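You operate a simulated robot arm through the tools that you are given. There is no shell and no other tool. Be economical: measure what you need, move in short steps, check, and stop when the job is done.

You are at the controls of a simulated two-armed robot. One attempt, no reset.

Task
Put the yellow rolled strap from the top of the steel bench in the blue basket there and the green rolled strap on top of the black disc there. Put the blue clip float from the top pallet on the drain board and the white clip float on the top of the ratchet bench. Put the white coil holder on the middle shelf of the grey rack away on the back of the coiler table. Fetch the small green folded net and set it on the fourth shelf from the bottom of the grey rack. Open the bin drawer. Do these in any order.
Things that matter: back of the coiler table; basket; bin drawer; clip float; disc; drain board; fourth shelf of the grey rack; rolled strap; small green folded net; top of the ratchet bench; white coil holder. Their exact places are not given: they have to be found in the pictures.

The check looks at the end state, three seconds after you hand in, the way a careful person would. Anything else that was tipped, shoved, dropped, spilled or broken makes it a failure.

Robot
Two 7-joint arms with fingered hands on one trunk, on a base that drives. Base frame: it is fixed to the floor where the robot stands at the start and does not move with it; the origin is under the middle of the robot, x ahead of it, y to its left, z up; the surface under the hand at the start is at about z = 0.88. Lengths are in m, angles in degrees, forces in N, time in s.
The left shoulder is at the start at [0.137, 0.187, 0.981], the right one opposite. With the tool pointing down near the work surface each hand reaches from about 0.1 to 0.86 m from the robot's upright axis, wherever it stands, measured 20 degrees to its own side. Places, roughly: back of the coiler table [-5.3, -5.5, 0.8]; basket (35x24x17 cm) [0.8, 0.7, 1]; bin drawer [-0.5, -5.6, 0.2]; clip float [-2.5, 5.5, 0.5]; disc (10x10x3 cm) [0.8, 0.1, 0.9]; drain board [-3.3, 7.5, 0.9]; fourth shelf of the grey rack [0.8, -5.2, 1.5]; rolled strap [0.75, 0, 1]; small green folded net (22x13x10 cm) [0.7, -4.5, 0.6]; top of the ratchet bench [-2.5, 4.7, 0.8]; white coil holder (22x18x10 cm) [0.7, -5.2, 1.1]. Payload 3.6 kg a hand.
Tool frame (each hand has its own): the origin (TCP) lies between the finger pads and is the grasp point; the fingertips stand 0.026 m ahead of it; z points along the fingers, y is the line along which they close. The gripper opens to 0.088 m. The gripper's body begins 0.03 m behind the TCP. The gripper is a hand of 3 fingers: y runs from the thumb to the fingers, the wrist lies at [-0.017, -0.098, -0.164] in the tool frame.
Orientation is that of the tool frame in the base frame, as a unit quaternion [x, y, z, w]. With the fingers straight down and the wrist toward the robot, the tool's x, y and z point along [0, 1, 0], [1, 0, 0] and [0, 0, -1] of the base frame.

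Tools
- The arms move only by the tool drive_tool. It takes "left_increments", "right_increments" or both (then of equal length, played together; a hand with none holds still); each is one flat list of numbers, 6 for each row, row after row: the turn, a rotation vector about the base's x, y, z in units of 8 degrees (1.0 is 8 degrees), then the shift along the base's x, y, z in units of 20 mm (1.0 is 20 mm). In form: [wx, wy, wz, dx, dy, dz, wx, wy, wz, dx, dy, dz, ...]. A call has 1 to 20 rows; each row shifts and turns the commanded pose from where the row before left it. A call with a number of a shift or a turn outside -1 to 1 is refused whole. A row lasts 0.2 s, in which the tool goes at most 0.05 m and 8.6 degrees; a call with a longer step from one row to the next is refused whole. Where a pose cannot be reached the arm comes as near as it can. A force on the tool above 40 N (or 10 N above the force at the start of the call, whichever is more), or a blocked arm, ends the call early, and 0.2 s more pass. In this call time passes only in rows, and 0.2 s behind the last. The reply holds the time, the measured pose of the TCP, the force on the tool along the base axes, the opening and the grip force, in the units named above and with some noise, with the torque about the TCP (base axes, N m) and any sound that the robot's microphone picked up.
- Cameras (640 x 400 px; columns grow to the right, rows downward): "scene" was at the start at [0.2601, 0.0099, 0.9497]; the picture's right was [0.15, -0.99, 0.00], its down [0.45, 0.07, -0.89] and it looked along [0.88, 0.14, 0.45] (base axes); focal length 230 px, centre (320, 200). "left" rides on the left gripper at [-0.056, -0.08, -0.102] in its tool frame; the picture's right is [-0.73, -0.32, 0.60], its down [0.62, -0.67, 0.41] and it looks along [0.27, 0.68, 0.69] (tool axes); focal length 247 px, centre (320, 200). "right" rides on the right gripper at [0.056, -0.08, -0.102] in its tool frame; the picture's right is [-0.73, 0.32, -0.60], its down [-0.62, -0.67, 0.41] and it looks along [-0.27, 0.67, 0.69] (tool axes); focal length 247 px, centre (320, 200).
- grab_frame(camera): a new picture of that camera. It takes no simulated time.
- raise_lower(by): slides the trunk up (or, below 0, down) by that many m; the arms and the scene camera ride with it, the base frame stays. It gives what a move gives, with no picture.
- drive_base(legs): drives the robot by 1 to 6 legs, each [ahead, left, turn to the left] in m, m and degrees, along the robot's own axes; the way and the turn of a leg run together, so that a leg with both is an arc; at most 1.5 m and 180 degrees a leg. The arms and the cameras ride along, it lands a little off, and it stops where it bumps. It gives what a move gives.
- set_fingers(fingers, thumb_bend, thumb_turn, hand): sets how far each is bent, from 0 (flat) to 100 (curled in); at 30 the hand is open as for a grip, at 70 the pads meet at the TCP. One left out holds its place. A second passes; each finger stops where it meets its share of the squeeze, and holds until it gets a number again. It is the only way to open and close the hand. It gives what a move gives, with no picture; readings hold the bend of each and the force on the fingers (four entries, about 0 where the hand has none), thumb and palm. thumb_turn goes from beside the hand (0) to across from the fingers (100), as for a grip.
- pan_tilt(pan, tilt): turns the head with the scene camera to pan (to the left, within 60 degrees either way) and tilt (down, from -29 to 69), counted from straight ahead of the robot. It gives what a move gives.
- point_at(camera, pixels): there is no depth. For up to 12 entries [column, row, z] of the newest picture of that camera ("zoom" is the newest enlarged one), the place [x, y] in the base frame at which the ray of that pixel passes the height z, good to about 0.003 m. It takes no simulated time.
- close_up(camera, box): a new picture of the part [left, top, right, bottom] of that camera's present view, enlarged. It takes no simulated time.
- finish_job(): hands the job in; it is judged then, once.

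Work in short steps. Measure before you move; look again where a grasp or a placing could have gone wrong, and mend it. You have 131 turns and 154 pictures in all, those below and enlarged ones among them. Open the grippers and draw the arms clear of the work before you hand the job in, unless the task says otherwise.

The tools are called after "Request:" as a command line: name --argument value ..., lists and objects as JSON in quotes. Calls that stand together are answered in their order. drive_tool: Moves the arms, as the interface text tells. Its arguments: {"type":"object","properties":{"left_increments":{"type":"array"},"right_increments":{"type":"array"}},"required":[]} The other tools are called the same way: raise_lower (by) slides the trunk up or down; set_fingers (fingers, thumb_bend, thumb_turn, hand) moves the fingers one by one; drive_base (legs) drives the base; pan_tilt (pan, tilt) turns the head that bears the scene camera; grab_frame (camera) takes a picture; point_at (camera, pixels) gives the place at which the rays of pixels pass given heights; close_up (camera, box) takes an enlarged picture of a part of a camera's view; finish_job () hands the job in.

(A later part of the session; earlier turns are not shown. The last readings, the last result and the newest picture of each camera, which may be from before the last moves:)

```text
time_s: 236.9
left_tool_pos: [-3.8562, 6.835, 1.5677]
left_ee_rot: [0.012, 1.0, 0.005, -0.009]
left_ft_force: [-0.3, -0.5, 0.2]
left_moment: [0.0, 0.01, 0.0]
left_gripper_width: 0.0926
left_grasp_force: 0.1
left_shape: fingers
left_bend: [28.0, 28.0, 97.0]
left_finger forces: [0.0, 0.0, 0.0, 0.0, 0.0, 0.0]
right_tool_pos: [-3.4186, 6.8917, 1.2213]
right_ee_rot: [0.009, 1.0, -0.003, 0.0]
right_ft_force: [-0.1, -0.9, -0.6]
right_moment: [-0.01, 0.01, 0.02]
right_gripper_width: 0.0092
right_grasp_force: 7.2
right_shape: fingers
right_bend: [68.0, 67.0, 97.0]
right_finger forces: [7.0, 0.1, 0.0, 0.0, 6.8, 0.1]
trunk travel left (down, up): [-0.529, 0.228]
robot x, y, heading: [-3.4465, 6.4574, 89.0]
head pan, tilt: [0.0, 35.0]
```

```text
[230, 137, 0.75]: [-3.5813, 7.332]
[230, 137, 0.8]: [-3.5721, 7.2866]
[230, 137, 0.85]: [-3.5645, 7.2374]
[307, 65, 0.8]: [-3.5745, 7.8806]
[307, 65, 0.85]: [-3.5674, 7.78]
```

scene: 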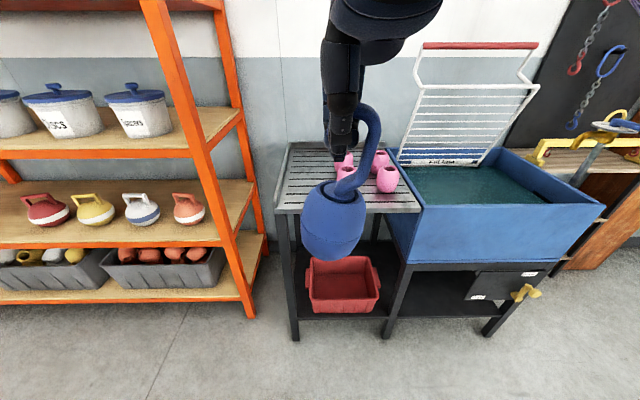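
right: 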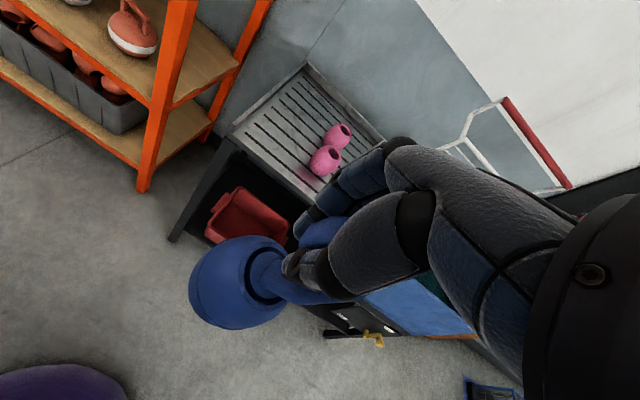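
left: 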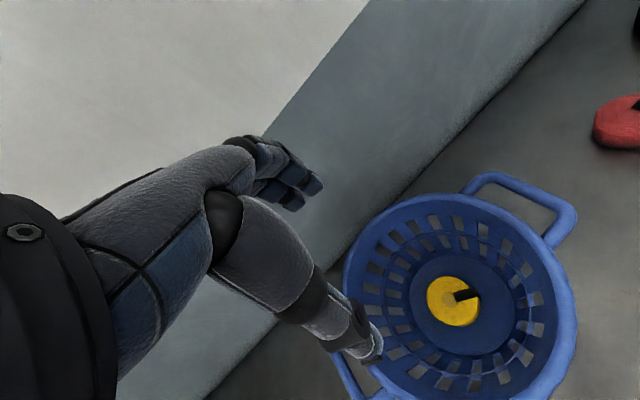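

Drain-board top ≈0.88. Drive ahead 0.27 m and move the float over (−3.46,7.36).

Request:
drive_base --legs '[[0.27, 0, 1]]'

Request:
drive_tool --right_increments '[0, 0, 0, -0.2, 0.95, 0, 0, 0, 0, -0.2, 0.95, 0, 0, 0, 0, -0.2, 0.95, 0, 0, 0, 0, -0.2, 0.95, 0, 0, 0, 0, -0.2, 0.95, 0, 0, 0, 0, -0.2, 0.95, 0, 0, 0, 0, -0.2, 0.95, 0, 0, 0, 0, -0.2, 0.95, 0, 0, 0, 0, -0.2, 0.95, 0, 0, 0, 0, -0.2, 0.95, 0]'

Request:
drive_tool --right_increments '[0, 0, 0, 0, 0, -1, 0, 0, 0, 0, 0, -1, 0, 0, 0, 0, 0, -1, 0, 0, 0, 0, 0, -1, 0, 0, 0, 0, 0, -1, 0, 0, 0, 0, 0, -1, 0, 0, 0, 0, 0, -1]'

Request:
grab_frame --camera "scene"

Request:
grab_frame --camera "right"

```text
time_s: 238.9
left_tool_pos: [-3.8611, 7.1009, 1.5678]
left_ee_rot: [0.001, 1.0, 0.005, -0.01]
left_ft_force: [0.1, 0.2, -0.1]
left_moment: [-0.03, 0.0, 0.03]
left_gripper_width: 0.0926
left_grasp_force: 0.1
left_shape: fingers
left_bend: [28.0, 28.0, 97.0]
left_finger forces: [0.1, 0.0, 0.1, 0.1, 0.0, 0.0]
right_tool_pos: [-3.4264, 7.1677, 1.2201]
right_ee_rot: [-0.001, 1.0, -0.003, -0.001]
right_ft_force: [-0.4, 0.1, -1.3]
right_moment: [-0.04, -0.02, -0.01]
right_gripper_width: 0.0091
right_grasp_force: 7.0
right_shape: fingers
right_bend: [68.0, 67.0, 97.0]
right_finger forces: [7.0, 0.0, 0.1, 0.1, 6.9, 0.0]
trunk travel left (down, up): [-0.529, 0.228]
robot x, y, heading: [-3.4485, 6.7316, 89.9]
head pan, tilt: [0.0, 35.0]
```

```text
time_s: 241.1
left_tool_pos: [-3.8647, 7.1005, 1.5672]
left_ee_rot: [0.001, 1.0, 0.005, -0.008]
left_ft_force: [-0.3, -0.1, 0.4]
left_moment: [0.01, 0.02, 0.02]
left_gripper_width: 0.0928
left_grasp_force: 0.1
left_shape: fingers
left_bend: [28.0, 28.0, 97.0]
left_finger forces: [0.0, 0.1, 0.1, 0.0, 0.0, 0.0]
right_tool_pos: [-3.4661, 7.3569, 1.221]
right_ee_rot: [-0.002, 1.0, -0.003, 0.0]
right_ft_force: [-0.4, 0.3, -1.6]
right_moment: [0.02, -0.01, 0.01]
right_gripper_width: 0.0085
right_grasp_force: 7.0
right_shape: fingers
right_bend: [68.0, 67.0, 97.0]
right_finger forces: [7.2, 0.1, 0.0, 0.0, 6.5, 0.0]
trunk travel left (down, up): [-0.529, 0.228]
robot x, y, heading: [-3.4469, 6.7376, 90.0]
head pan, tilt: [0.0, 35.0]
```

```text
time_s: 242.7
left_tool_pos: [-3.8623, 7.1008, 1.5671]
left_ee_rot: [0.001, 1.0, 0.006, -0.01]
left_ft_force: [-1.0, 0.3, -0.8]
left_moment: [-0.05, 0.02, -0.03]
left_gripper_width: 0.0928
left_grasp_force: 0.1
left_shape: fingers
left_bend: [28.0, 28.0, 97.0]
left_finger forces: [0.1, 0.0, 0.0, 0.0, 0.0, 0.0]
right_tool_pos: [-3.4653, 7.3589, 1.0791]
right_ee_rot: [-0.002, 1.0, -0.003, -0.001]
right_ft_force: [-0.2, 0.9, -1.3]
right_moment: [0.01, 0.01, 0.02]
right_gripper_width: 0.0084
right_grasp_force: 7.0
right_shape: fingers
right_bend: [68.0, 68.0, 97.0]
right_finger forces: [6.8, 0.1, 0.1, 0.0, 6.7, 0.0]
trunk travel left (down, up): [-0.529, 0.228]
robot x, y, heading: [-3.4442, 6.7341, 90.2]
head pan, tilt: [0.0, 35.0]
```

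```text
69 pictures are left
```

scene: 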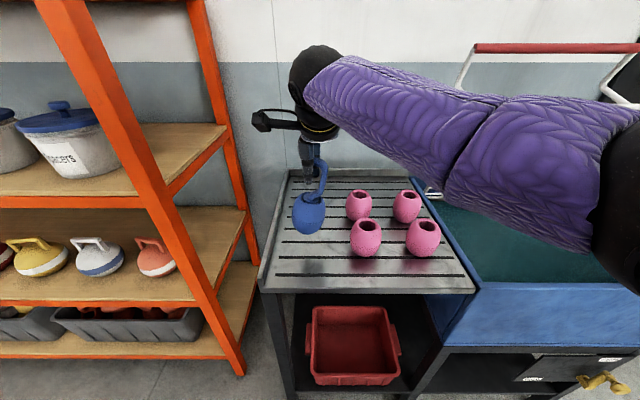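

```text
68 pictures are left
```

right: 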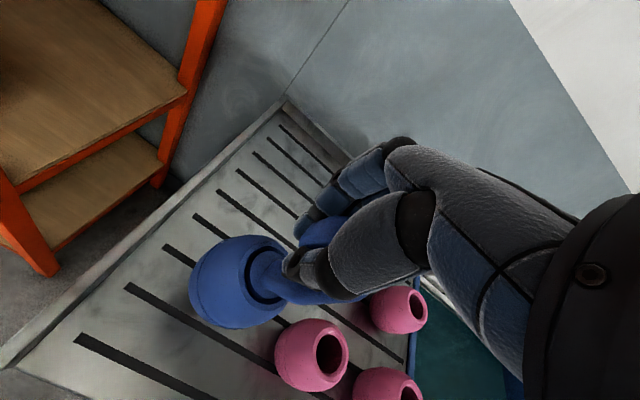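

Clear of the pink pots. Lower gently.

Request:
drive_tool --right_increments '[0, 0, 0, 0, 0, -0.6, 0, 0, 0, 0, 0, -0.6, 0, 0, 0, 0, 0, -0.5, 0, 0, 0, 0, 0, -0.4, 0, 0, 0, 0, 0, -0.3]'

Request:
close_up --camera "scene" --box '[230, 100, 450, 300]'

Request:
grab_frame --camera "right"

```text
time_s: 243.9
left_tool_pos: [-3.8616, 7.1011, 1.5678]
left_ee_rot: [0.002, 1.0, 0.006, -0.01]
left_ft_force: [0.0, -0.2, -0.7]
left_moment: [0.01, 0.01, -0.01]
left_gripper_width: 0.0926
left_grasp_force: 0.1
left_shape: fingers
left_bend: [28.0, 28.0, 97.0]
left_finger forces: [0.0, 0.0, 0.0, 0.1, 0.0, 0.0]
right_tool_pos: [-3.465, 7.3565, 1.0322]
right_ee_rot: [-0.002, 1.0, -0.003, -0.001]
right_ft_force: [0.2, 0.0, -0.1]
right_moment: [0.02, 0.02, -0.02]
right_gripper_width: 0.0082
right_grasp_force: 6.9
right_shape: fingers
right_bend: [68.0, 68.0, 97.0]
right_finger forces: [6.8, 0.0, 0.1, 0.0, 6.6, 0.1]
trunk travel left (down, up): [-0.529, 0.228]
robot x, y, heading: [-3.4421, 6.7321, 90.0]
head pan, tilt: [0.0, 35.0]
```

```text
2.00 times, centred on (340, 200) of scene
```

zoom: 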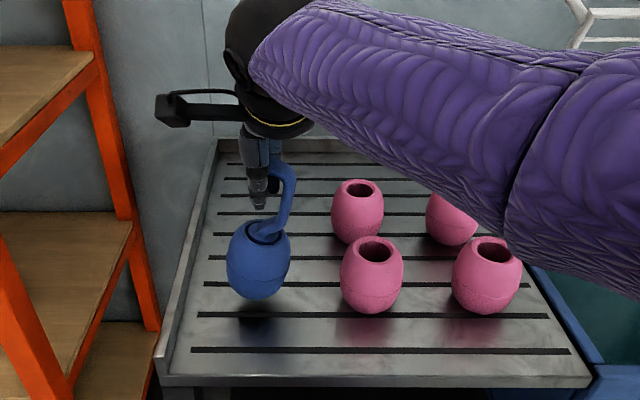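

```text
66 pictures are left
```

right: 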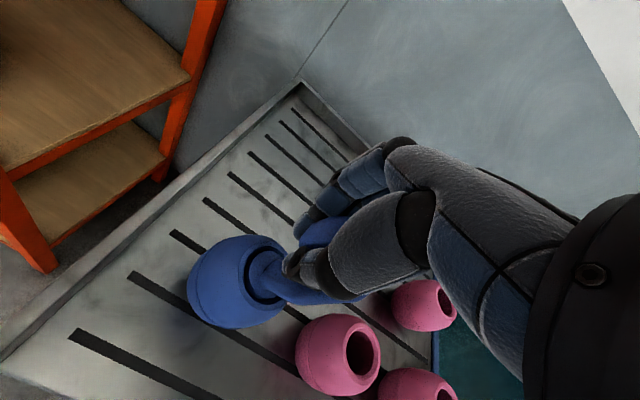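

A small gap remains under the ball; go down another ~15 mm in small steps.

Request:
drive_tool --right_increments '[0, 0, 0, 0, 0, -0.25, 0, 0, 0, 0, 0, -0.25, 0, 0, 0, 0, 0, -0.2]'

Request:
close_up --camera "scene" --box '[280, 160, 400, 260]'

```text
time_s: 244.7
left_tool_pos: [-3.8609, 7.1004, 1.5688]
left_ee_rot: [0.002, 1.0, 0.006, -0.011]
left_ft_force: [-0.1, 0.7, 0.1]
left_moment: [0.02, -0.02, -0.04]
left_gripper_width: 0.0927
left_grasp_force: 0.1
left_shape: fingers
left_bend: [28.0, 28.0, 97.0]
left_finger forces: [0.0, 0.1, 0.0, 0.0, 0.1, 0.1]
right_tool_pos: [-3.4665, 7.3569, 1.0189]
right_ee_rot: [-0.001, 1.0, -0.002, -0.001]
right_ft_force: [-1.0, 0.2, -0.5]
right_moment: [0.01, 0.0, -0.03]
right_gripper_width: 0.0082
right_grasp_force: 6.4
right_shape: fingers
right_bend: [68.0, 68.0, 97.0]
right_finger forces: [6.9, 0.1, 0.1, 0.1, 6.4, 0.0]
trunk travel left (down, up): [-0.529, 0.228]
robot x, y, heading: [-3.4441, 6.7358, 90.4]
head pan, tilt: [0.0, 35.0]
```

```text
4.00 times, centred on (340, 210) of scene
```

zoom: 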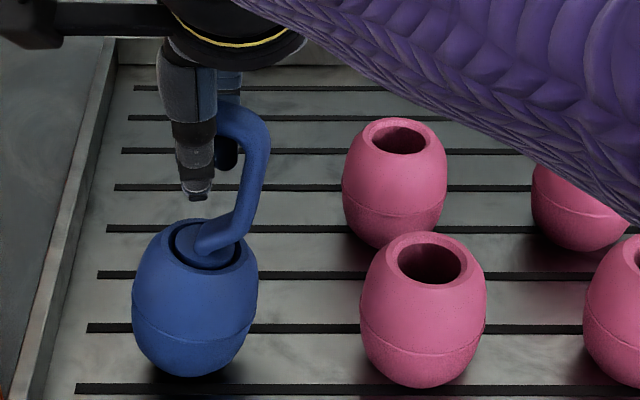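

Almost touching. Two more 4 mm steps.

Request:
drive_tool --right_increments '[0, 0, 0, 0, 0, -0.2, 0, 0, 0, 0, 0, -0.2]'

Request:
close_up --camera "scene" --box '[280, 160, 400, 260]'

```text
time_s: 245.3
left_tool_pos: [-3.8617, 7.1002, 1.5672]
left_ee_rot: [0.002, 1.0, 0.007, -0.009]
left_ft_force: [0.2, 1.0, 0.5]
left_moment: [0.01, 0.0, 0.0]
left_gripper_width: 0.093
left_grasp_force: 0.0
left_shape: fingers
left_bend: [28.0, 28.0, 97.0]
left_finger forces: [0.0, 0.0, 0.0, 0.1, 0.0, 0.1]
right_tool_pos: [-3.468, 7.3561, 1.0106]
right_ee_rot: [-0.001, 1.0, -0.002, -0.001]
right_ft_force: [-0.7, -0.4, 1.2]
right_moment: [0.0, -0.02, -0.01]
right_gripper_width: 0.0078
right_grasp_force: 6.8
right_shape: fingers
right_bend: [68.0, 68.0, 97.0]
right_finger forces: [6.7, 0.0, 0.0, 0.0, 6.3, 0.0]
trunk travel left (down, up): [-0.529, 0.228]
robot x, y, heading: [-3.4452, 6.7319, 90.1]
head pan, tilt: [0.0, 35.0]
```

```text
4.00 times, centred on (340, 210) of scene
```

zoom: 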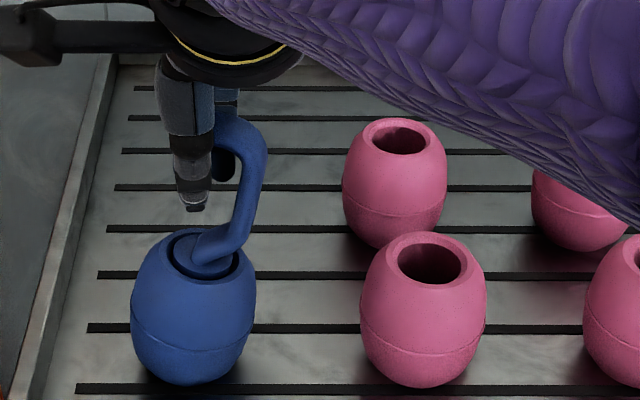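

Force sign flipped (+1.2 N): contact. One last 3 mm, then open and lift.

Request:
drive_tool --right_increments '[0, 0, 0, 0, 0, -0.15]'

Request:
set_fingers --hand "right" --fingers 30 --thumb_bend 30

Request:
grab_frame --camera "scene"

```text
time_s: 245.7
left_tool_pos: [-3.8616, 7.1, 1.5679]
left_ee_rot: [0.002, 1.0, 0.006, -0.01]
left_ft_force: [0.4, 0.7, 0.0]
left_moment: [-0.01, 0.0, 0.0]
left_gripper_width: 0.0924
left_grasp_force: 0.1
left_shape: fingers
left_bend: [28.0, 28.0, 97.0]
left_finger forces: [0.1, 0.0, 0.1, 0.0, 0.0, 0.0]
right_tool_pos: [-3.4667, 7.3563, 1.0087]
right_ee_rot: [-0.002, 1.0, -0.002, -0.001]
right_ft_force: [-0.9, 0.8, 3.5]
right_moment: [0.04, 0.03, -0.01]
right_gripper_width: 0.0051
right_grasp_force: 5.2
right_shape: fingers
right_bend: [71.0, 69.0, 97.0]
right_finger forces: [5.5, 0.0, 0.1, 0.0, 5.4, 0.0]
trunk travel left (down, up): [-0.529, 0.228]
robot x, y, heading: [-3.4475, 6.7366, 90.4]
head pan, tilt: [0.0, 35.0]
```

```text
time_s: 246.7
left_tool_pos: [-3.8619, 7.1014, 1.5678]
left_ee_rot: [0.001, 1.0, 0.006, -0.01]
left_ft_force: [-0.3, 0.1, 0.0]
left_moment: [0.01, 0.01, -0.02]
left_gripper_width: 0.0926
left_grasp_force: 0.0
left_shape: fingers
left_bend: [28.0, 28.0, 97.0]
left_finger forces: [0.0, 0.0, 0.0, 0.1, 0.0, 0.1]
right_tool_pos: [-3.4678, 7.3558, 1.007]
right_ee_rot: [-0.002, 1.0, -0.003, -0.001]
right_ft_force: [0.0, 0.3, 0.5]
right_moment: [0.0, 0.02, 0.0]
right_gripper_width: 0.088
right_grasp_force: 0.0
right_shape: fingers
right_bend: [30.0, 30.0, 97.0]
right_finger forces: [0.0, 0.0, 0.0, 0.0, 0.1, 0.1]
trunk travel left (down, up): [-0.529, 0.228]
robot x, y, heading: [-3.4457, 6.7298, 90.1]
head pan, tilt: [0.0, 35.0]
```

```text
63 pictures are left
```

scene: 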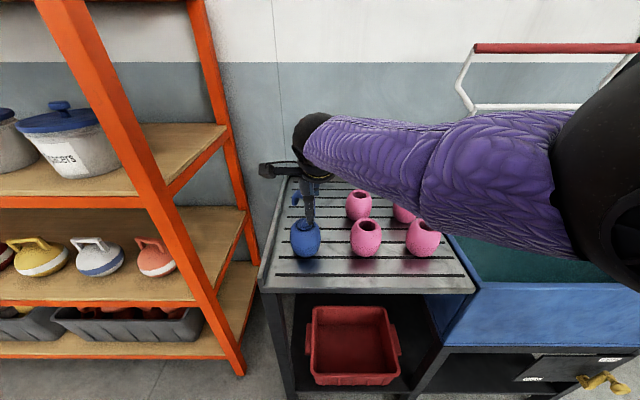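

Standing. Lift straight up and verify.

Request:
drive_tool --right_increments '[0, 0, 0, 0, 0, 0.5, 0, 0, 0, 0, 0, 1, 0, 0, 0, 0, 0, 1, 0, 0, 0, 0, 0, 1, 0, 0, 0, 0, 0, 1, 0, 0, 0, 0, 0, 1, 0, 0, 0, 0, 0, 1, 0, 0, 0, 0, 0, 1, 0, 0, 0, 0, 0, 1, 0, 0, 0, 0, 0, 1, 0, 0, 0, 0, 0, 1]'

Request:
grab_frame --camera "scene"

```text
time_s: 249.1
left_tool_pos: [-3.8615, 7.1009, 1.5683]
left_ee_rot: [0.001, 1.0, 0.007, -0.009]
left_ft_force: [0.4, -1.0, 0.0]
left_moment: [0.01, -0.04, 0.01]
left_gripper_width: 0.0929
left_grasp_force: 0.1
left_shape: fingers
left_bend: [28.0, 28.0, 97.0]
left_finger forces: [0.0, 0.0, 0.0, 0.0, 0.1, 0.1]
right_tool_pos: [-3.4672, 7.3568, 1.2183]
right_ee_rot: [-0.002, 1.0, -0.003, -0.001]
right_ft_force: [-0.5, 0.0, 1.3]
right_moment: [0.0, -0.02, -0.01]
right_gripper_width: 0.0881
right_grasp_force: 0.1
right_shape: fingers
right_bend: [30.0, 30.0, 97.0]
right_finger forces: [0.0, 0.0, 0.0, 0.0, 0.0, 0.1]
trunk travel left (down, up): [-0.529, 0.228]
robot x, y, heading: [-3.4433, 6.7369, 90.1]
head pan, tilt: [0.0, 35.0]
```

```text
62 pictures are left
```

scene: 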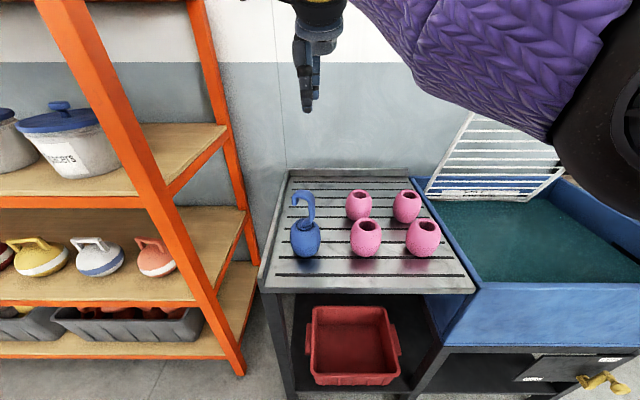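

Both floats are done. Back off, fold the right arm, and head back to the corridor, turning to face south.

Request:
drive_base --legs '[[-0.35, 0, 0]]'

Request:
drive_tool --right_increments '[0, 0, 0, 0.9, -0.75, 0, 0, 0, 0, 0.9, -0.75, 0, 0, 0, 0, 0.9, -0.75, 0, 0, 0, 0, 0.9, -0.75, 0, 0, 0, 0, 0.9, -0.75, 0, 0, 0, 0, 0.9, -0.75, 0, 0, 0, 0, 0.9, -0.75, 0, 0, 0, 0, 0.9, -0.75, 0, 0, 0, 0, 0.9, -0.75, 0, 0, 0, 0, 0.9, -0.75, 0, 0, 0, 0, 0.9, -0.75, 0, 0, 0, 0, 0.9, -0.75, 0, 0, 0, 0, 0.9, -0.75, 0, 0, 0, 0, 0.9, -0.75, 0]'

Request:
drive_base --legs '[[0, -1.45, 0], [0, -0.25, 0], [0, 0, -179], [1.4, 0, 0]]'

Request:
pan_tilt --pan 0 --tilt 25

Request:
grab_frame --camera "scene"

```text
time_s: 251.3
left_tool_pos: [-3.8604, 6.7489, 1.5674]
left_ee_rot: [0.002, 1.0, 0.006, -0.009]
left_ft_force: [0.6, 0.6, -0.3]
left_moment: [0.01, 0.0, -0.02]
left_gripper_width: 0.0926
left_grasp_force: 0.1
left_shape: fingers
left_bend: [28.0, 28.0, 97.0]
left_finger forces: [0.1, 0.0, 0.1, 0.0, 0.0, 0.1]
right_tool_pos: [-3.4652, 7.0054, 1.2177]
right_ee_rot: [-0.002, 1.0, -0.003, -0.001]
right_ft_force: [0.5, -1.2, 0.1]
right_moment: [0.0, 0.02, 0.01]
right_gripper_width: 0.0879
right_grasp_force: 0.1
right_shape: fingers
right_bend: [30.0, 30.0, 97.0]
right_finger forces: [0.0, 0.1, 0.0, 0.1, 0.0, 0.0]
trunk travel left (down, up): [-0.529, 0.228]
robot x, y, heading: [-3.4423, 6.3809, 90.4]
head pan, tilt: [0.0, 35.0]
```

```text
time_s: 254.2
left_tool_pos: [-3.8618, 6.7482, 1.5676]
left_ee_rot: [0.001, 1.0, 0.005, -0.01]
left_ft_force: [-0.7, -0.1, 0.8]
left_moment: [0.01, 0.0, -0.02]
left_gripper_width: 0.093
left_grasp_force: 0.1
left_shape: fingers
left_bend: [28.0, 28.0, 97.0]
left_finger forces: [0.0, 0.0, 0.0, 0.1, 0.1, 0.0]
right_tool_pos: [-3.1814, 6.8178, 1.2152]
right_ee_rot: [0.035, 0.997, -0.001, 0.069]
right_ft_force: [0.0, -0.5, -0.6]
right_moment: [0.0, -0.02, 0.06]
right_gripper_width: 0.0881
right_grasp_force: 0.0
right_shape: fingers
right_bend: [30.0, 30.0, 97.0]
right_finger forces: [0.0, 0.0, 0.0, 0.1, 0.0, 0.0]
right hand out of reach, approached as far as the arm can: row 13, 14
trunk travel left (down, up): [-0.529, 0.228]
robot x, y, heading: [-3.4415, 6.3772, 90.2]
head pan, tilt: [0.0, 35.0]
stopped in row 14 (right hand): the arm was blocked; the commanded pose is now the measured one
```

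```text
time_s: 276.6
left_tool_pos: [-1.24, 4.6908, 1.5681]
left_ee_rot: [1.0, 0.025, 0.01, 0.005]
left_ft_force: [-0.5, 0.0, 0.3]
left_moment: [-0.01, 0.01, 0.0]
left_gripper_width: 0.0926
left_grasp_force: 0.0
left_shape: fingers
left_bend: [28.0, 28.0, 97.0]
left_finger forces: [0.1, 0.1, 0.0, 0.0, 0.0, 0.0]
right_tool_pos: [-1.9141, 4.5856, 1.2138]
right_ee_rot: [0.998, -0.009, -0.068, 0.001]
right_ft_force: [-0.5, -0.4, 0.7]
right_moment: [0.04, 0.02, 0.01]
right_gripper_width: 0.0881
right_grasp_force: 0.0
right_shape: fingers
right_bend: [30.0, 30.0, 97.0]
right_finger forces: [0.1, 0.1, 0.1, 0.1, 0.0, 0.1]
trunk travel left (down, up): [-0.529, 0.228]
robot x, y, heading: [-1.6761, 5.0344, -86.5]
head pan, tilt: [0.0, 35.0]
```

```text
time_s: 277.3
left_tool_pos: [-1.2397, 4.6913, 1.5681]
left_ee_rot: [1.0, 0.026, 0.01, 0.006]
left_ft_force: [0.0, -0.6, -0.4]
left_moment: [0.01, -0.07, -0.01]
left_gripper_width: 0.0926
left_grasp_force: 0.1
left_shape: fingers
left_bend: [28.0, 28.0, 97.0]
left_finger forces: [0.1, 0.0, 0.0, 0.0, 0.0, 0.0]
right_tool_pos: [-1.9137, 4.5867, 1.2144]
right_ee_rot: [0.998, -0.008, -0.068, 0.0]
right_ft_force: [0.1, -0.1, 0.4]
right_moment: [-0.02, 0.01, 0.04]
right_gripper_width: 0.0881
right_grasp_force: 0.1
right_shape: fingers
right_bend: [30.0, 30.0, 97.0]
right_finger forces: [0.0, 0.1, 0.1, 0.0, 0.1, 0.0]
trunk travel left (down, up): [-0.529, 0.228]
robot x, y, heading: [-1.6738, 5.0373, -86.6]
head pan, tilt: [0.0, 25.0]
```

```text
61 pictures are left
```

scene: 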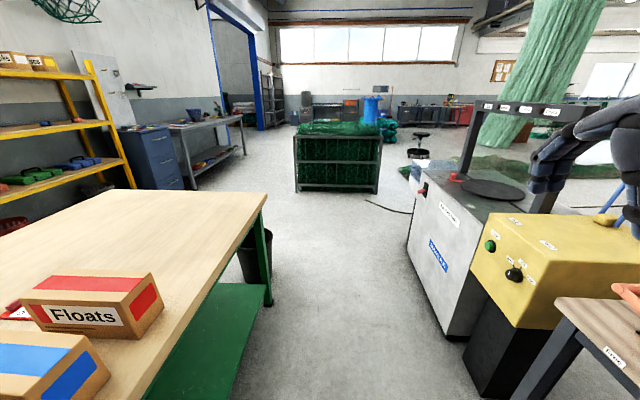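

The bin stands fine; the cage is ahead. Measure the cage and drive south through the corridor.

Request:
point_at --camera "scene" --pixels '[[297, 193, 0], [380, 193, 0], [187, 188, 0], [247, 155, 0], [250, 282, 0], [410, 212, 0], [120, 193, 0]]'

Request:
drive_base --legs '[[0, 0, -3.4], [1.0, -0.06, 0], [1.0, -0.06, 0]]'

Request:
grab_frame --camera "scene"

```text
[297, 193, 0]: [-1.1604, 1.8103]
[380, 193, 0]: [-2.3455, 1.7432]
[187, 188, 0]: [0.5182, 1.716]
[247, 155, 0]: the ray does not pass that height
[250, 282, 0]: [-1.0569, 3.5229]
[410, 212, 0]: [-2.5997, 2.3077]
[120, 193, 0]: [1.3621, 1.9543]
```

```text
time_s: 287.6
left_tool_pos: [-1.4082, 2.6707, 1.5686]
left_ee_rot: [1.0, -0.018, 0.01, 0.005]
left_ft_force: [-0.1, -0.2, -0.9]
left_moment: [-0.04, 0.02, 0.0]
left_gripper_width: 0.0926
left_grasp_force: 0.0
left_shape: fingers
left_bend: [28.0, 28.0, 97.0]
left_finger forces: [0.0, 0.0, 0.0, 0.1, 0.0, 0.1]
right_tool_pos: [-2.0892, 2.6241, 1.2147]
right_ee_rot: [0.996, -0.05, -0.069, -0.003]
right_ft_force: [0.0, -0.1, -0.1]
right_moment: [0.0, -0.02, -0.02]
right_gripper_width: 0.0883
right_grasp_force: 0.1
right_shape: fingers
right_bend: [30.0, 30.0, 97.0]
right_finger forces: [0.0, 0.1, 0.0, 0.1, 0.0, 0.1]
trunk travel left (down, up): [-0.529, 0.228]
robot x, y, heading: [-1.8149, 3.0496, -91.7]
head pan, tilt: [0.0, 25.0]
```

```text
60 pictures are left
```

scene: 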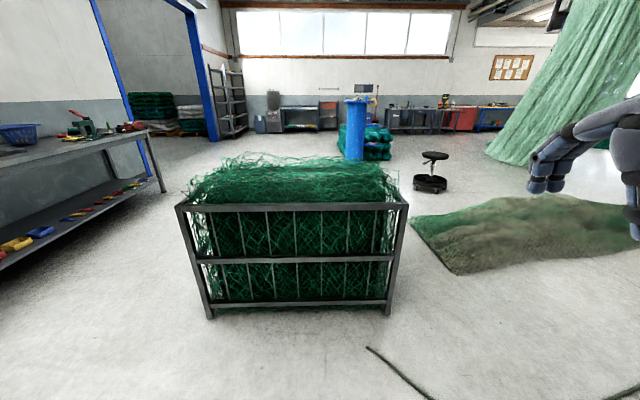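

Go around the cage on the east side and south to y≈−1.3.

Request:
drive_base --legs '[[0.4, 1.25, 1.7], [1.4, 0.1, 0], [1.2, 0, 0], [1.2, 0.1, 0]]'

Request:
pan_tilt --pan 0 --tilt 20

Request:
grab_frame --camera "scene"

```text
time_s: 312.0
left_tool_pos: [-0.0536, -1.5419, 1.5672]
left_ee_rot: [1.0, -0.018, 0.01, 0.005]
left_ft_force: [-0.1, -0.5, 1.3]
left_moment: [-0.02, 0.03, 0.02]
left_gripper_width: 0.0925
left_grasp_force: 0.0
left_shape: fingers
left_bend: [28.0, 28.0, 97.0]
left_finger forces: [0.0, 0.0, 0.1, 0.0, 0.0, 0.0]
right_tool_pos: [-0.7346, -1.5905, 1.2141]
right_ee_rot: [0.996, -0.05, -0.069, -0.002]
right_ft_force: [-0.7, 0.4, 0.5]
right_moment: [-0.03, -0.03, -0.01]
right_gripper_width: 0.0881
right_grasp_force: 0.1
right_shape: fingers
right_bend: [30.0, 30.0, 97.0]
right_finger forces: [0.0, 0.0, 0.1, 0.0, 0.0, 0.0]
trunk travel left (down, up): [-0.529, 0.228]
robot x, y, heading: [-0.4585, -1.1652, -91.5]
head pan, tilt: [0.0, 25.0]
```

```text
time_s: 312.7
left_tool_pos: [-0.0542, -1.5425, 1.5682]
left_ee_rot: [1.0, -0.018, 0.01, 0.007]
left_ft_force: [0.1, -0.2, -0.1]
left_moment: [-0.01, -0.01, 0.02]
left_gripper_width: 0.0926
left_grasp_force: 0.1
left_shape: fingers
left_bend: [28.0, 28.0, 97.0]
left_finger forces: [0.0, 0.0, 0.0, 0.0, 0.0, 0.0]
right_tool_pos: [-0.7354, -1.5904, 1.2145]
right_ee_rot: [0.996, -0.051, -0.069, -0.002]
right_ft_force: [0.0, 0.9, -0.2]
right_moment: [0.01, -0.01, 0.03]
right_gripper_width: 0.0883
right_grasp_force: 0.0
right_shape: fingers
right_bend: [30.0, 30.0, 97.0]
right_finger forces: [0.0, 0.1, 0.1, 0.0, 0.0, 0.0]
trunk travel left (down, up): [-0.529, 0.228]
robot x, y, heading: [-0.4592, -1.1652, -91.6]
head pan, tilt: [0.0, 20.0]
```

```text
59 pictures are left
```

scene: 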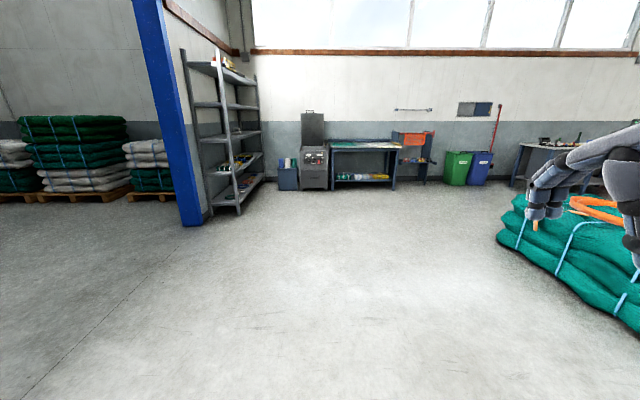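

Grey rack at (230,140), machine with the drawer at (314,165). Drive 2.7 m south and turn toward the rack.

Request:
drive_base --legs '[[1.4, 0, 0], [1.3, 0, 0], [0, 0, 75]]'

Request:
pan_tilt --pan 0 --tilt 15

Request:
grab_frame --camera "scene"

Request:
pan_tilt --pan -55 --tilt 25

Request:
grab_frame --camera "scene"

```text
time_s: 328.9
left_tool_pos: [-0.0874, -3.571, 1.5675]
left_ee_rot: [0.821, 0.571, 0.011, -0.001]
left_ft_force: [0.0, -0.3, 0.6]
left_moment: [0.0, 0.0, 0.0]
left_gripper_width: 0.0927
left_grasp_force: 0.1
left_shape: fingers
left_bend: [28.0, 28.0, 97.0]
left_finger forces: [0.0, 0.0, 0.0, 0.0, 0.1, 0.0]
right_tool_pos: [-0.2566, -4.2346, 1.2134]
right_ee_rot: [0.837, 0.543, -0.057, 0.039]
right_ft_force: [0.8, 0.4, -0.3]
right_moment: [0.0, 0.0, -0.03]
right_gripper_width: 0.0882
right_grasp_force: 0.1
right_shape: fingers
right_bend: [30.0, 30.0, 97.0]
right_finger forces: [0.0, 0.0, 0.1, 0.1, 0.0, 0.0]
trunk travel left (down, up): [-0.529, 0.228]
robot x, y, heading: [-0.5751, -3.8382, -19.9]
head pan, tilt: [0.0, 20.0]
```

```text
time_s: 329.6
left_tool_pos: [-0.0878, -3.5713, 1.5687]
left_ee_rot: [0.821, 0.571, 0.011, -0.001]
left_ft_force: [0.0, -0.1, 0.7]
left_moment: [-0.04, 0.0, 0.02]
left_gripper_width: 0.0929
left_grasp_force: 0.0
left_shape: fingers
left_bend: [28.0, 28.0, 97.0]
left_finger forces: [0.0, 0.0, 0.0, 0.0, 0.0, 0.0]
right_tool_pos: [-0.2572, -4.2337, 1.2146]
right_ee_rot: [0.837, 0.543, -0.057, 0.039]
right_ft_force: [-0.7, 0.7, 0.8]
right_moment: [-0.01, 0.02, 0.0]
right_gripper_width: 0.0882
right_grasp_force: 0.0
right_shape: fingers
right_bend: [30.0, 30.0, 97.0]
right_finger forces: [0.0, 0.0, 0.0, 0.0, 0.0, 0.0]
trunk travel left (down, up): [-0.529, 0.228]
robot x, y, heading: [-0.5752, -3.8369, -20.1]
head pan, tilt: [0.0, 15.0]
```

```text
58 pictures are left
```

scene: 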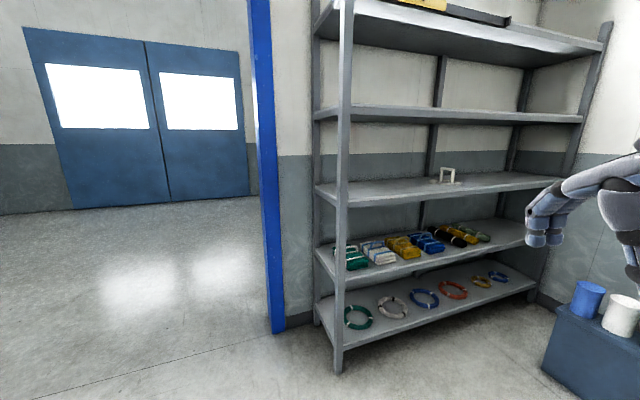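

```text
time_s: 330.8
left_tool_pos: [-0.0873, -3.5724, 1.5679]
left_ee_rot: [0.821, 0.571, 0.011, -0.001]
left_ft_force: [-0.5, 0.2, -0.1]
left_moment: [0.02, 0.0, -0.01]
left_gripper_width: 0.0926
left_grasp_force: 0.0
left_shape: fingers
left_bend: [28.0, 28.0, 97.0]
left_finger forces: [0.0, 0.0, 0.0, 0.0, 0.0, 0.0]
right_tool_pos: [-0.257, -4.2336, 1.2151]
right_ee_rot: [0.837, 0.543, -0.056, 0.039]
right_ft_force: [0.0, 0.6, 0.2]
right_moment: [0.0, 0.0, 0.0]
right_gripper_width: 0.088
right_grasp_force: 0.0
right_shape: fingers
right_bend: [30.0, 30.0, 97.0]
right_finger forces: [0.1, 0.0, 0.1, 0.0, 0.0, 0.0]
trunk travel left (down, up): [-0.529, 0.228]
robot x, y, heading: [-0.5734, -3.8313, -19.9]
head pan, tilt: [-55.0, 25.0]
```

```text
57 pictures are left
```

scene: 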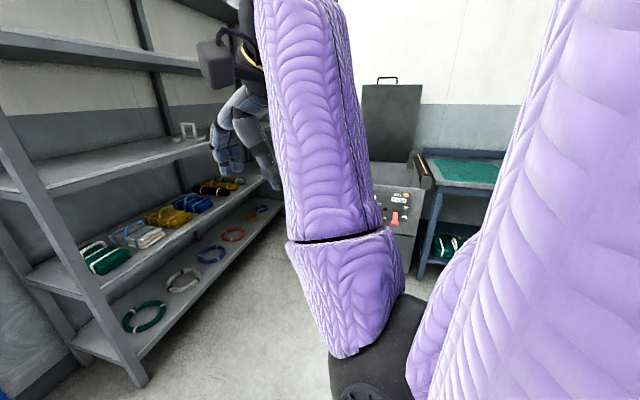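

Shelves: 1 rings, 2 folded nets (small green at left), 3 white holder, 4 empty. Zoom requires a nearer view; drive to about (−0.1,−4.45), facing the rack.

Request:
drive_base --legs '[[0, 0, 20], [0.35, -0.6, 0]]'

Request:
pan_tilt --pan 0 --tilt 30

Request:
grab_frame --camera "scene"

```text
time_s: 335.7
left_tool_pos: [0.1511, -4.0143, 1.5673]
left_ee_rot: [0.714, 0.701, 0.01, -0.003]
left_ft_force: [-0.4, 0.5, 0.9]
left_moment: [0.0, 0.01, 0.0]
left_gripper_width: 0.0927
left_grasp_force: 0.1
left_shape: fingers
left_bend: [28.0, 28.0, 97.0]
left_finger forces: [0.0, 0.0, 0.0, 0.1, 0.1, 0.1]
right_tool_pos: [0.209, -4.6939, 1.2143]
right_ee_rot: [0.735, 0.675, -0.05, 0.048]
right_ft_force: [-0.1, 0.4, 0.3]
right_moment: [-0.01, 0.01, 0.02]
right_gripper_width: 0.0881
right_grasp_force: 0.1
right_shape: fingers
right_bend: [30.0, 30.0, 97.0]
right_finger forces: [0.0, 0.0, 0.1, 0.0, 0.1, 0.1]
trunk travel left (down, up): [-0.529, 0.228]
robot x, y, heading: [-0.2214, -4.4226, -0.6]
head pan, tilt: [-55.0, 25.0]
```

```text
time_s: 336.9
left_tool_pos: [0.1497, -4.0125, 1.5675]
left_ee_rot: [0.713, 0.701, 0.011, -0.002]
left_ft_force: [0.0, -0.9, 0.0]
left_moment: [0.01, 0.0, 0.02]
left_gripper_width: 0.0926
left_grasp_force: 0.1
left_shape: fingers
left_bend: [28.0, 28.0, 97.0]
left_finger forces: [0.0, 0.1, 0.0, 0.1, 0.0, 0.1]
right_tool_pos: [0.2078, -4.694, 1.2148]
right_ee_rot: [0.735, 0.674, -0.05, 0.048]
right_ft_force: [-0.3, 0.3, -0.1]
right_moment: [-0.01, -0.02, 0.02]
right_gripper_width: 0.0881
right_grasp_force: 0.1
right_shape: fingers
right_bend: [30.0, 30.0, 97.0]
right_finger forces: [0.0, 0.1, 0.0, 0.0, 0.0, 0.1]
trunk travel left (down, up): [-0.529, 0.228]
robot x, y, heading: [-0.2196, -4.4207, -0.6]
head pan, tilt: [0.0, 30.0]
```

```text
56 pictures are left
```

scene: 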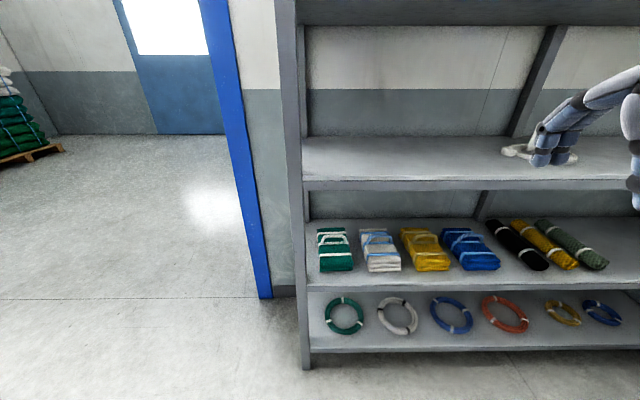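

Zoom on the green net and the white holder.

Request:
close_up --camera "scene" --box '[295, 205, 415, 285]'

Request:
point_at --camera "scene" --pixels '[[320, 271, 0.55], [353, 269, 0.55], [319, 229, 0.62], [345, 228, 0.62], [302, 285, 0.55], [302, 370, 0.0], [308, 185, 1.0], [306, 190, 1.0]]'

Request:
close_up --camera "scene" --box '[480, 120, 640, 220]'

```text
5.00 times, centred on (355, 245) of scene
```

zoom: 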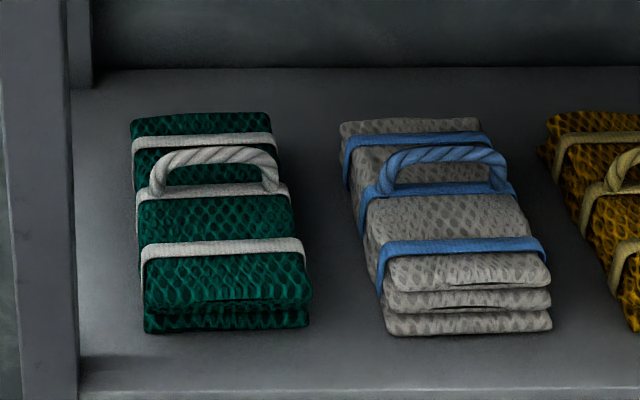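

```text
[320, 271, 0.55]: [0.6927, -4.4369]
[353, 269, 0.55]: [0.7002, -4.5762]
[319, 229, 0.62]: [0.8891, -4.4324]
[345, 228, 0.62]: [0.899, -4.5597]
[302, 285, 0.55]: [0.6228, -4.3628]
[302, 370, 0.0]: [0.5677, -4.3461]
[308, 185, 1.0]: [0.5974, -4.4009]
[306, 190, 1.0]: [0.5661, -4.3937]
```

```text
4.00 times, centred on (560, 170) of scene
```

zoom: 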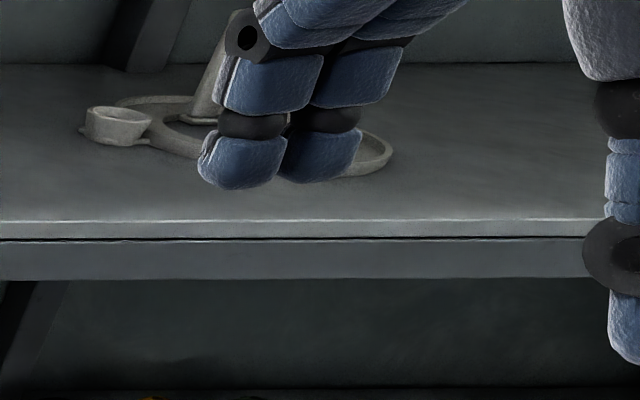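

The net has a rope handle arch on top (in the y–z plane) – I'll hook it with the right hand tilted 15° forward. Straighten the right hand and lower the trunk for a level look.

Request:
drive_tool --right_increments '[0.2, -0.38, 0.12, -0.2, 0, 0, 0.2, -0.38, 0.12, -0.2, 0, 0, 0.2, -0.38, 0.12, -0.2, 0, 0, 0.2, -0.38, 0.12, -0.2, 0, 0, 0.2, -0.38, 0.12, -0.2, 0, 0]'

Request:
raise_lower --by -0.42

Request:
pan_tilt --pan 0 --tilt 15

Request:
grab_frame --camera "scene"

Request:
close_up --camera "scene" --box '[280, 180, 440, 300]'

```text
time_s: 338.3
left_tool_pos: [0.1502, -4.0134, 1.5678]
left_ee_rot: [0.714, 0.7, 0.011, -0.004]
left_ft_force: [0.8, -0.4, 0.5]
left_moment: [-0.04, 0.0, -0.03]
left_gripper_width: 0.0928
left_grasp_force: 0.0
left_shape: fingers
left_bend: [28.0, 28.0, 97.0]
left_finger forces: [0.1, 0.1, 0.0, 0.1, 0.0, 0.0]
right_tool_pos: [0.2044, -4.7154, 1.2559]
right_ee_rot: [0.71, 0.681, 0.114, 0.142]
right_ft_force: [0.4, -0.3, -0.4]
right_moment: [0.0, 0.03, 0.04]
right_gripper_width: 0.0884
right_grasp_force: 0.0
right_shape: fingers
right_bend: [30.0, 30.0, 97.0]
right_finger forces: [0.0, 0.0, 0.0, 0.0, 0.0, 0.0]
trunk travel left (down, up): [-0.529, 0.228]
robot x, y, heading: [-0.2205, -4.4245, -0.7]
head pan, tilt: [0.0, 30.0]
stopped in row 5 (right hand): the arm was blocked; the commanded pose is now the measured one
```

```text
refused: -0.42 is not a number from -0.4 to 0.4
```

```text
time_s: 339.1
left_tool_pos: [0.1499, -4.0133, 1.568]
left_ee_rot: [0.714, 0.7, 0.011, -0.003]
left_ft_force: [-0.8, -0.7, -0.4]
left_moment: [0.0, 0.01, -0.04]
left_gripper_width: 0.0926
left_grasp_force: 0.1
left_shape: fingers
left_bend: [28.0, 28.0, 97.0]
left_finger forces: [0.1, 0.0, 0.1, 0.1, 0.1, 0.1]
right_tool_pos: [0.2035, -4.7138, 1.2553]
right_ee_rot: [0.71, 0.68, 0.114, 0.142]
right_ft_force: [0.0, -0.3, 0.4]
right_moment: [0.01, 0.04, 0.04]
right_gripper_width: 0.0879
right_grasp_force: 0.1
right_shape: fingers
right_bend: [30.0, 30.0, 97.0]
right_finger forces: [0.0, 0.1, 0.0, 0.0, 0.1, 0.0]
trunk travel left (down, up): [-0.529, 0.228]
robot x, y, heading: [-0.226, -4.4215, -0.6]
head pan, tilt: [0.0, 15.0]
```

```text
53 pictures are left
```

scene: 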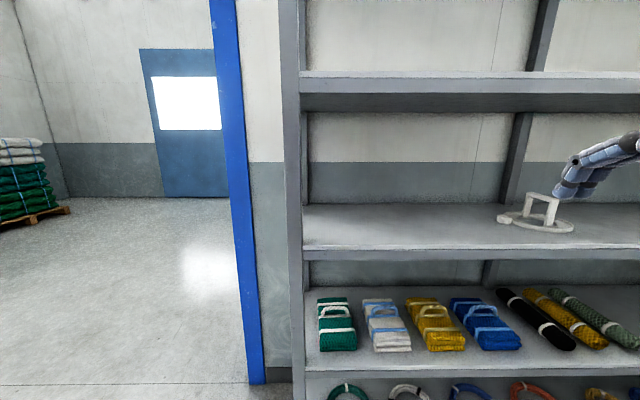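

```text
3.33 times, centred on (360, 240) of scene
```

zoom: 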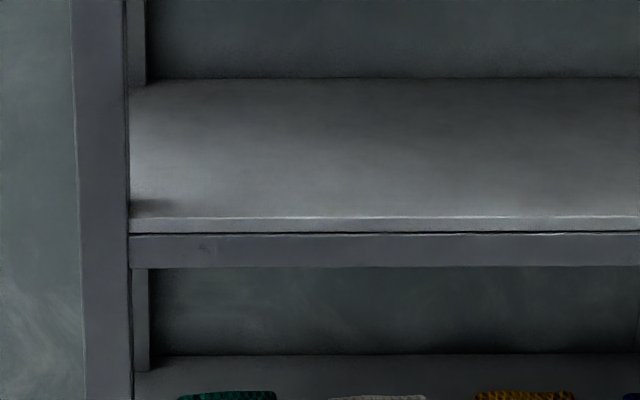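

Shelf heights by ray geometry: shelf 2 ≈0.69, shelf 3 ≈1.085 (lip bottom 1.04), shelf 4 ≈1.48. Lower the trunk 0.35, shift the base, and look at the net.

Request:
raise_lower --by -0.35

Request:
drive_base --legs '[[0.1, 0.1, 0.5]]'

Request:
grab_frame --camera "scene"

Request:
close_up --camera "scene" --box '[320, 150, 480, 270]'

```text
time_s: 342.5
left_tool_pos: [0.1505, -4.0139, 1.2187]
left_ee_rot: [0.714, 0.7, 0.012, -0.003]
left_ft_force: [1.1, -0.2, 0.4]
left_moment: [0.0, -0.01, -0.01]
left_gripper_width: 0.0927
left_grasp_force: 0.0
left_shape: fingers
left_bend: [28.0, 28.0, 97.0]
left_finger forces: [0.0, 0.0, 0.0, 0.0, 0.1, 0.0]
right_tool_pos: [0.2455, -4.7115, 0.8255]
right_ee_rot: [0.718, 0.691, 0.044, 0.069]
right_ft_force: [1.0, -0.3, 0.0]
right_moment: [0.0, 0.02, 0.03]
right_gripper_width: 0.088
right_grasp_force: 0.1
right_shape: fingers
right_bend: [30.0, 30.0, 97.0]
right_finger forces: [0.0, 0.1, 0.0, 0.0, 0.0, 0.0]
trunk travel left (down, up): [-0.179, 0.578]
robot x, y, heading: [-0.2268, -4.4229, -0.4]
head pan, tilt: [0.0, 15.0]
```

```text
time_s: 343.8
left_tool_pos: [0.2487, -3.9107, 1.2181]
left_ee_rot: [0.711, 0.703, 0.009, -0.002]
left_ft_force: [0.6, 0.4, -0.2]
left_moment: [-0.03, -0.03, -0.02]
left_gripper_width: 0.0926
left_grasp_force: 0.0
left_shape: fingers
left_bend: [28.0, 28.0, 97.0]
left_finger forces: [0.0, 0.0, 0.0, 0.0, 0.1, 0.1]
right_tool_pos: [0.3486, -4.611, 0.8248]
right_ee_rot: [0.715, 0.694, 0.043, 0.069]
right_ft_force: [-0.3, -0.2, -0.5]
right_moment: [-0.01, 0.02, 0.02]
right_gripper_width: 0.0881
right_grasp_force: 0.0
right_shape: fingers
right_bend: [30.0, 30.0, 97.0]
right_finger forces: [0.0, 0.0, 0.1, 0.1, 0.0, 0.0]
trunk travel left (down, up): [-0.179, 0.578]
robot x, y, heading: [-0.122, -4.3271, -0.1]
head pan, tilt: [0.0, 15.0]
```

```text
51 pictures are left
```

scene: 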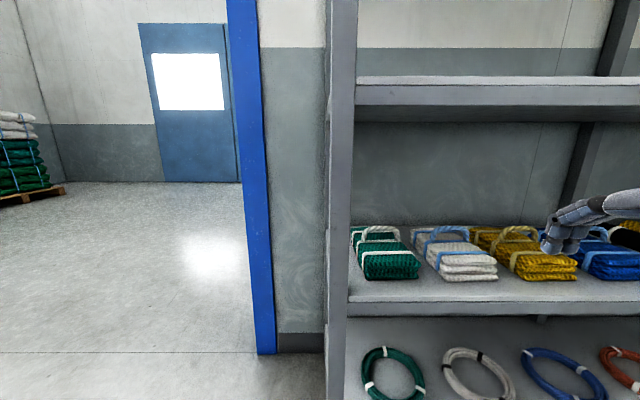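

```text
3.33 times, centred on (400, 210) of scene
```

zoom: 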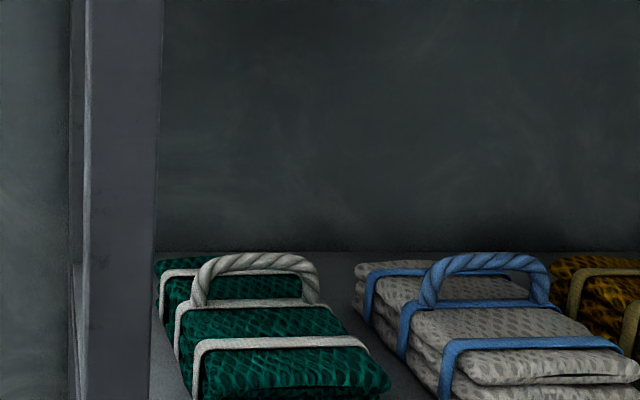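

Query the handle top in this view at several heights to triangulate with the earlier one.

Request:
point_at --camera "scene" --pixels '[[381, 227, 0.72], [381, 227, 0.74], [381, 227, 0.76], [360, 239, 0.7], [400, 237, 0.7], [420, 278, 0.64], [349, 297, 0.64], [349, 297, 0.66], [349, 297, 0.69], [349, 318, 0.62], [358, 88, 1.09], [358, 106, 1.05]]'

Request:
grab_frame --camera "right"

```text
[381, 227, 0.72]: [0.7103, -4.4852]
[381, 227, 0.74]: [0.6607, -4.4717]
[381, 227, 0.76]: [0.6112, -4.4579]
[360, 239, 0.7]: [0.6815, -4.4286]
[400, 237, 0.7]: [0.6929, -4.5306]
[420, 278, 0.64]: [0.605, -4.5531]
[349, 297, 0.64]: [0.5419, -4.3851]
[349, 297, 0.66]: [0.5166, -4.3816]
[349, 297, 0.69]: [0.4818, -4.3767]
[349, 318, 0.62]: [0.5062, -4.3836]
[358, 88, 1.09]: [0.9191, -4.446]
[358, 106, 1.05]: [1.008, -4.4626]
```

```text
49 pictures are left
```

right: 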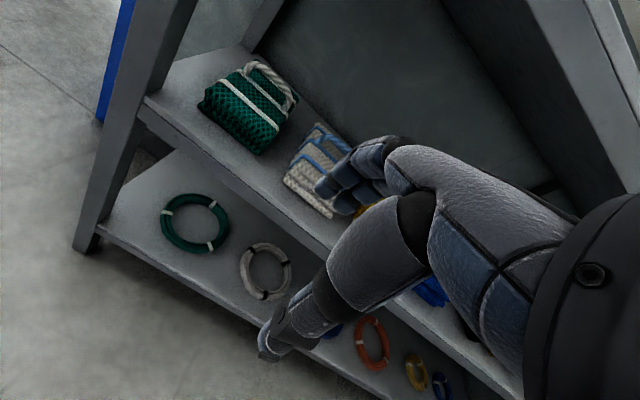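

Triangulated with point_at: shelf 2 z≈0.62 (front x≈0.565), handle top ≈(0.725,−4.489,0.714), shelf 3 ≈1.016, shelf 4 ≈1.41. Lower the trunk, pre-shape the hand, align at z 0.75.

Request:
raise_lower --by -0.15

Request:
set_fingers --hand "right" --fingers 46 --thumb_bend 46

Request:
drive_tool --right_increments '[0.04, 0.04, 0.04, 0, 0.9, 0.55, 0.04, 0.04, 0.04, 0, 0.9, 0.55, 0.04, 0.04, 0.04, 0, 0.9, 0.55, 0.04, 0.04, 0.04, 0, 0.9, 0.55, 0.04, 0.04, 0.04, 0, 0.9, 0.55, 0.04, 0.04, 0.04, 0, 0.9, 0.55, 0, 0, 0, 0, 0.7, 0.5]'

Request:
grab_frame --camera "right"

```text
time_s: 345.6
left_tool_pos: [0.3492, -3.9134, 1.0116]
left_ee_rot: [0.709, 0.7, -0.059, -0.07]
left_ft_force: [0.4, -0.2, -1.4]
left_moment: [0.01, -0.03, 0.01]
left_gripper_width: 0.0928
left_grasp_force: 0.1
left_shape: fingers
left_bend: [28.0, 28.0, 97.0]
left_finger forces: [0.1, 0.0, 0.1, 0.0, 0.0, 0.0]
right_tool_pos: [0.3715, -4.6104, 0.6055]
right_ee_rot: [0.716, 0.698, -0.026, 0.001]
right_ft_force: [-0.8, -0.1, -0.3]
right_moment: [0.03, -0.01, -0.02]
right_gripper_width: 0.088
right_grasp_force: 0.0
right_shape: fingers
right_bend: [30.0, 30.0, 97.0]
right_finger forces: [0.1, 0.0, 0.0, 0.0, 0.0, 0.1]
trunk travel left (down, up): [-0.029, 0.728]
robot x, y, heading: [-0.1212, -4.3225, -0.2]
head pan, tilt: [0.0, 15.0]
```

```text
time_s: 346.6
left_tool_pos: [0.3495, -3.9121, 1.0113]
left_ee_rot: [0.709, 0.699, -0.058, -0.069]
left_ft_force: [0.3, 0.1, -0.5]
left_moment: [0.0, 0.01, -0.05]
left_gripper_width: 0.0929
left_grasp_force: 0.0
left_shape: fingers
left_bend: [28.0, 28.0, 97.0]
left_finger forces: [0.1, 0.1, 0.0, 0.1, 0.0, 0.1]
right_tool_pos: [0.3704, -4.6117, 0.6069]
right_ee_rot: [0.716, 0.698, -0.026, 0.001]
right_ft_force: [0.0, -0.5, 0.6]
right_moment: [-0.02, -0.01, -0.01]
right_gripper_width: 0.0544
right_grasp_force: 0.0
right_shape: fingers
right_bend: [46.0, 46.0, 97.0]
right_finger forces: [0.0, 0.0, 0.0, 0.1, 0.0, 0.0]
trunk travel left (down, up): [-0.029, 0.728]
robot x, y, heading: [-0.1221, -4.3235, -0.2]
head pan, tilt: [0.0, 15.0]
```

```text
time_s: 348.4
left_tool_pos: [0.3503, -3.9132, 1.01]
left_ee_rot: [0.709, 0.699, -0.058, -0.07]
left_ft_force: [0.5, 0.2, 0.8]
left_moment: [-0.01, 0.0, 0.03]
left_gripper_width: 0.0929
left_grasp_force: 0.1
left_shape: fingers
left_bend: [28.0, 28.0, 97.0]
left_finger forces: [0.0, 0.0, 0.1, 0.1, 0.1, 0.0]
right_tool_pos: [0.3986, -4.518, 0.6637]
right_ee_rot: [0.714, 0.698, -0.052, 0.03]
right_ft_force: [-0.1, -0.2, 0.3]
right_moment: [0.03, -0.02, 0.02]
right_gripper_width: 0.0541
right_grasp_force: 0.2
right_shape: fingers
right_bend: [46.0, 46.0, 97.0]
right_finger forces: [0.0, 0.0, 0.0, 0.0, 0.0, 0.1]
right hand out of reach, approached as far as the arm can: row 1, 2, 3, 6, 7
trunk travel left (down, up): [-0.029, 0.728]
robot x, y, heading: [-0.1232, -4.3263, -0.3]
head pan, tilt: [0.0, 15.0]
stopped in row 7 (right hand): the arm was blocked; the commanded pose is now the measured one
```

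```text
48 pictures are left
```

right: 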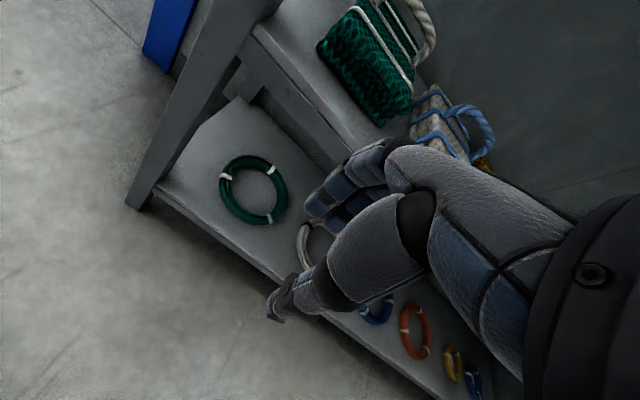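

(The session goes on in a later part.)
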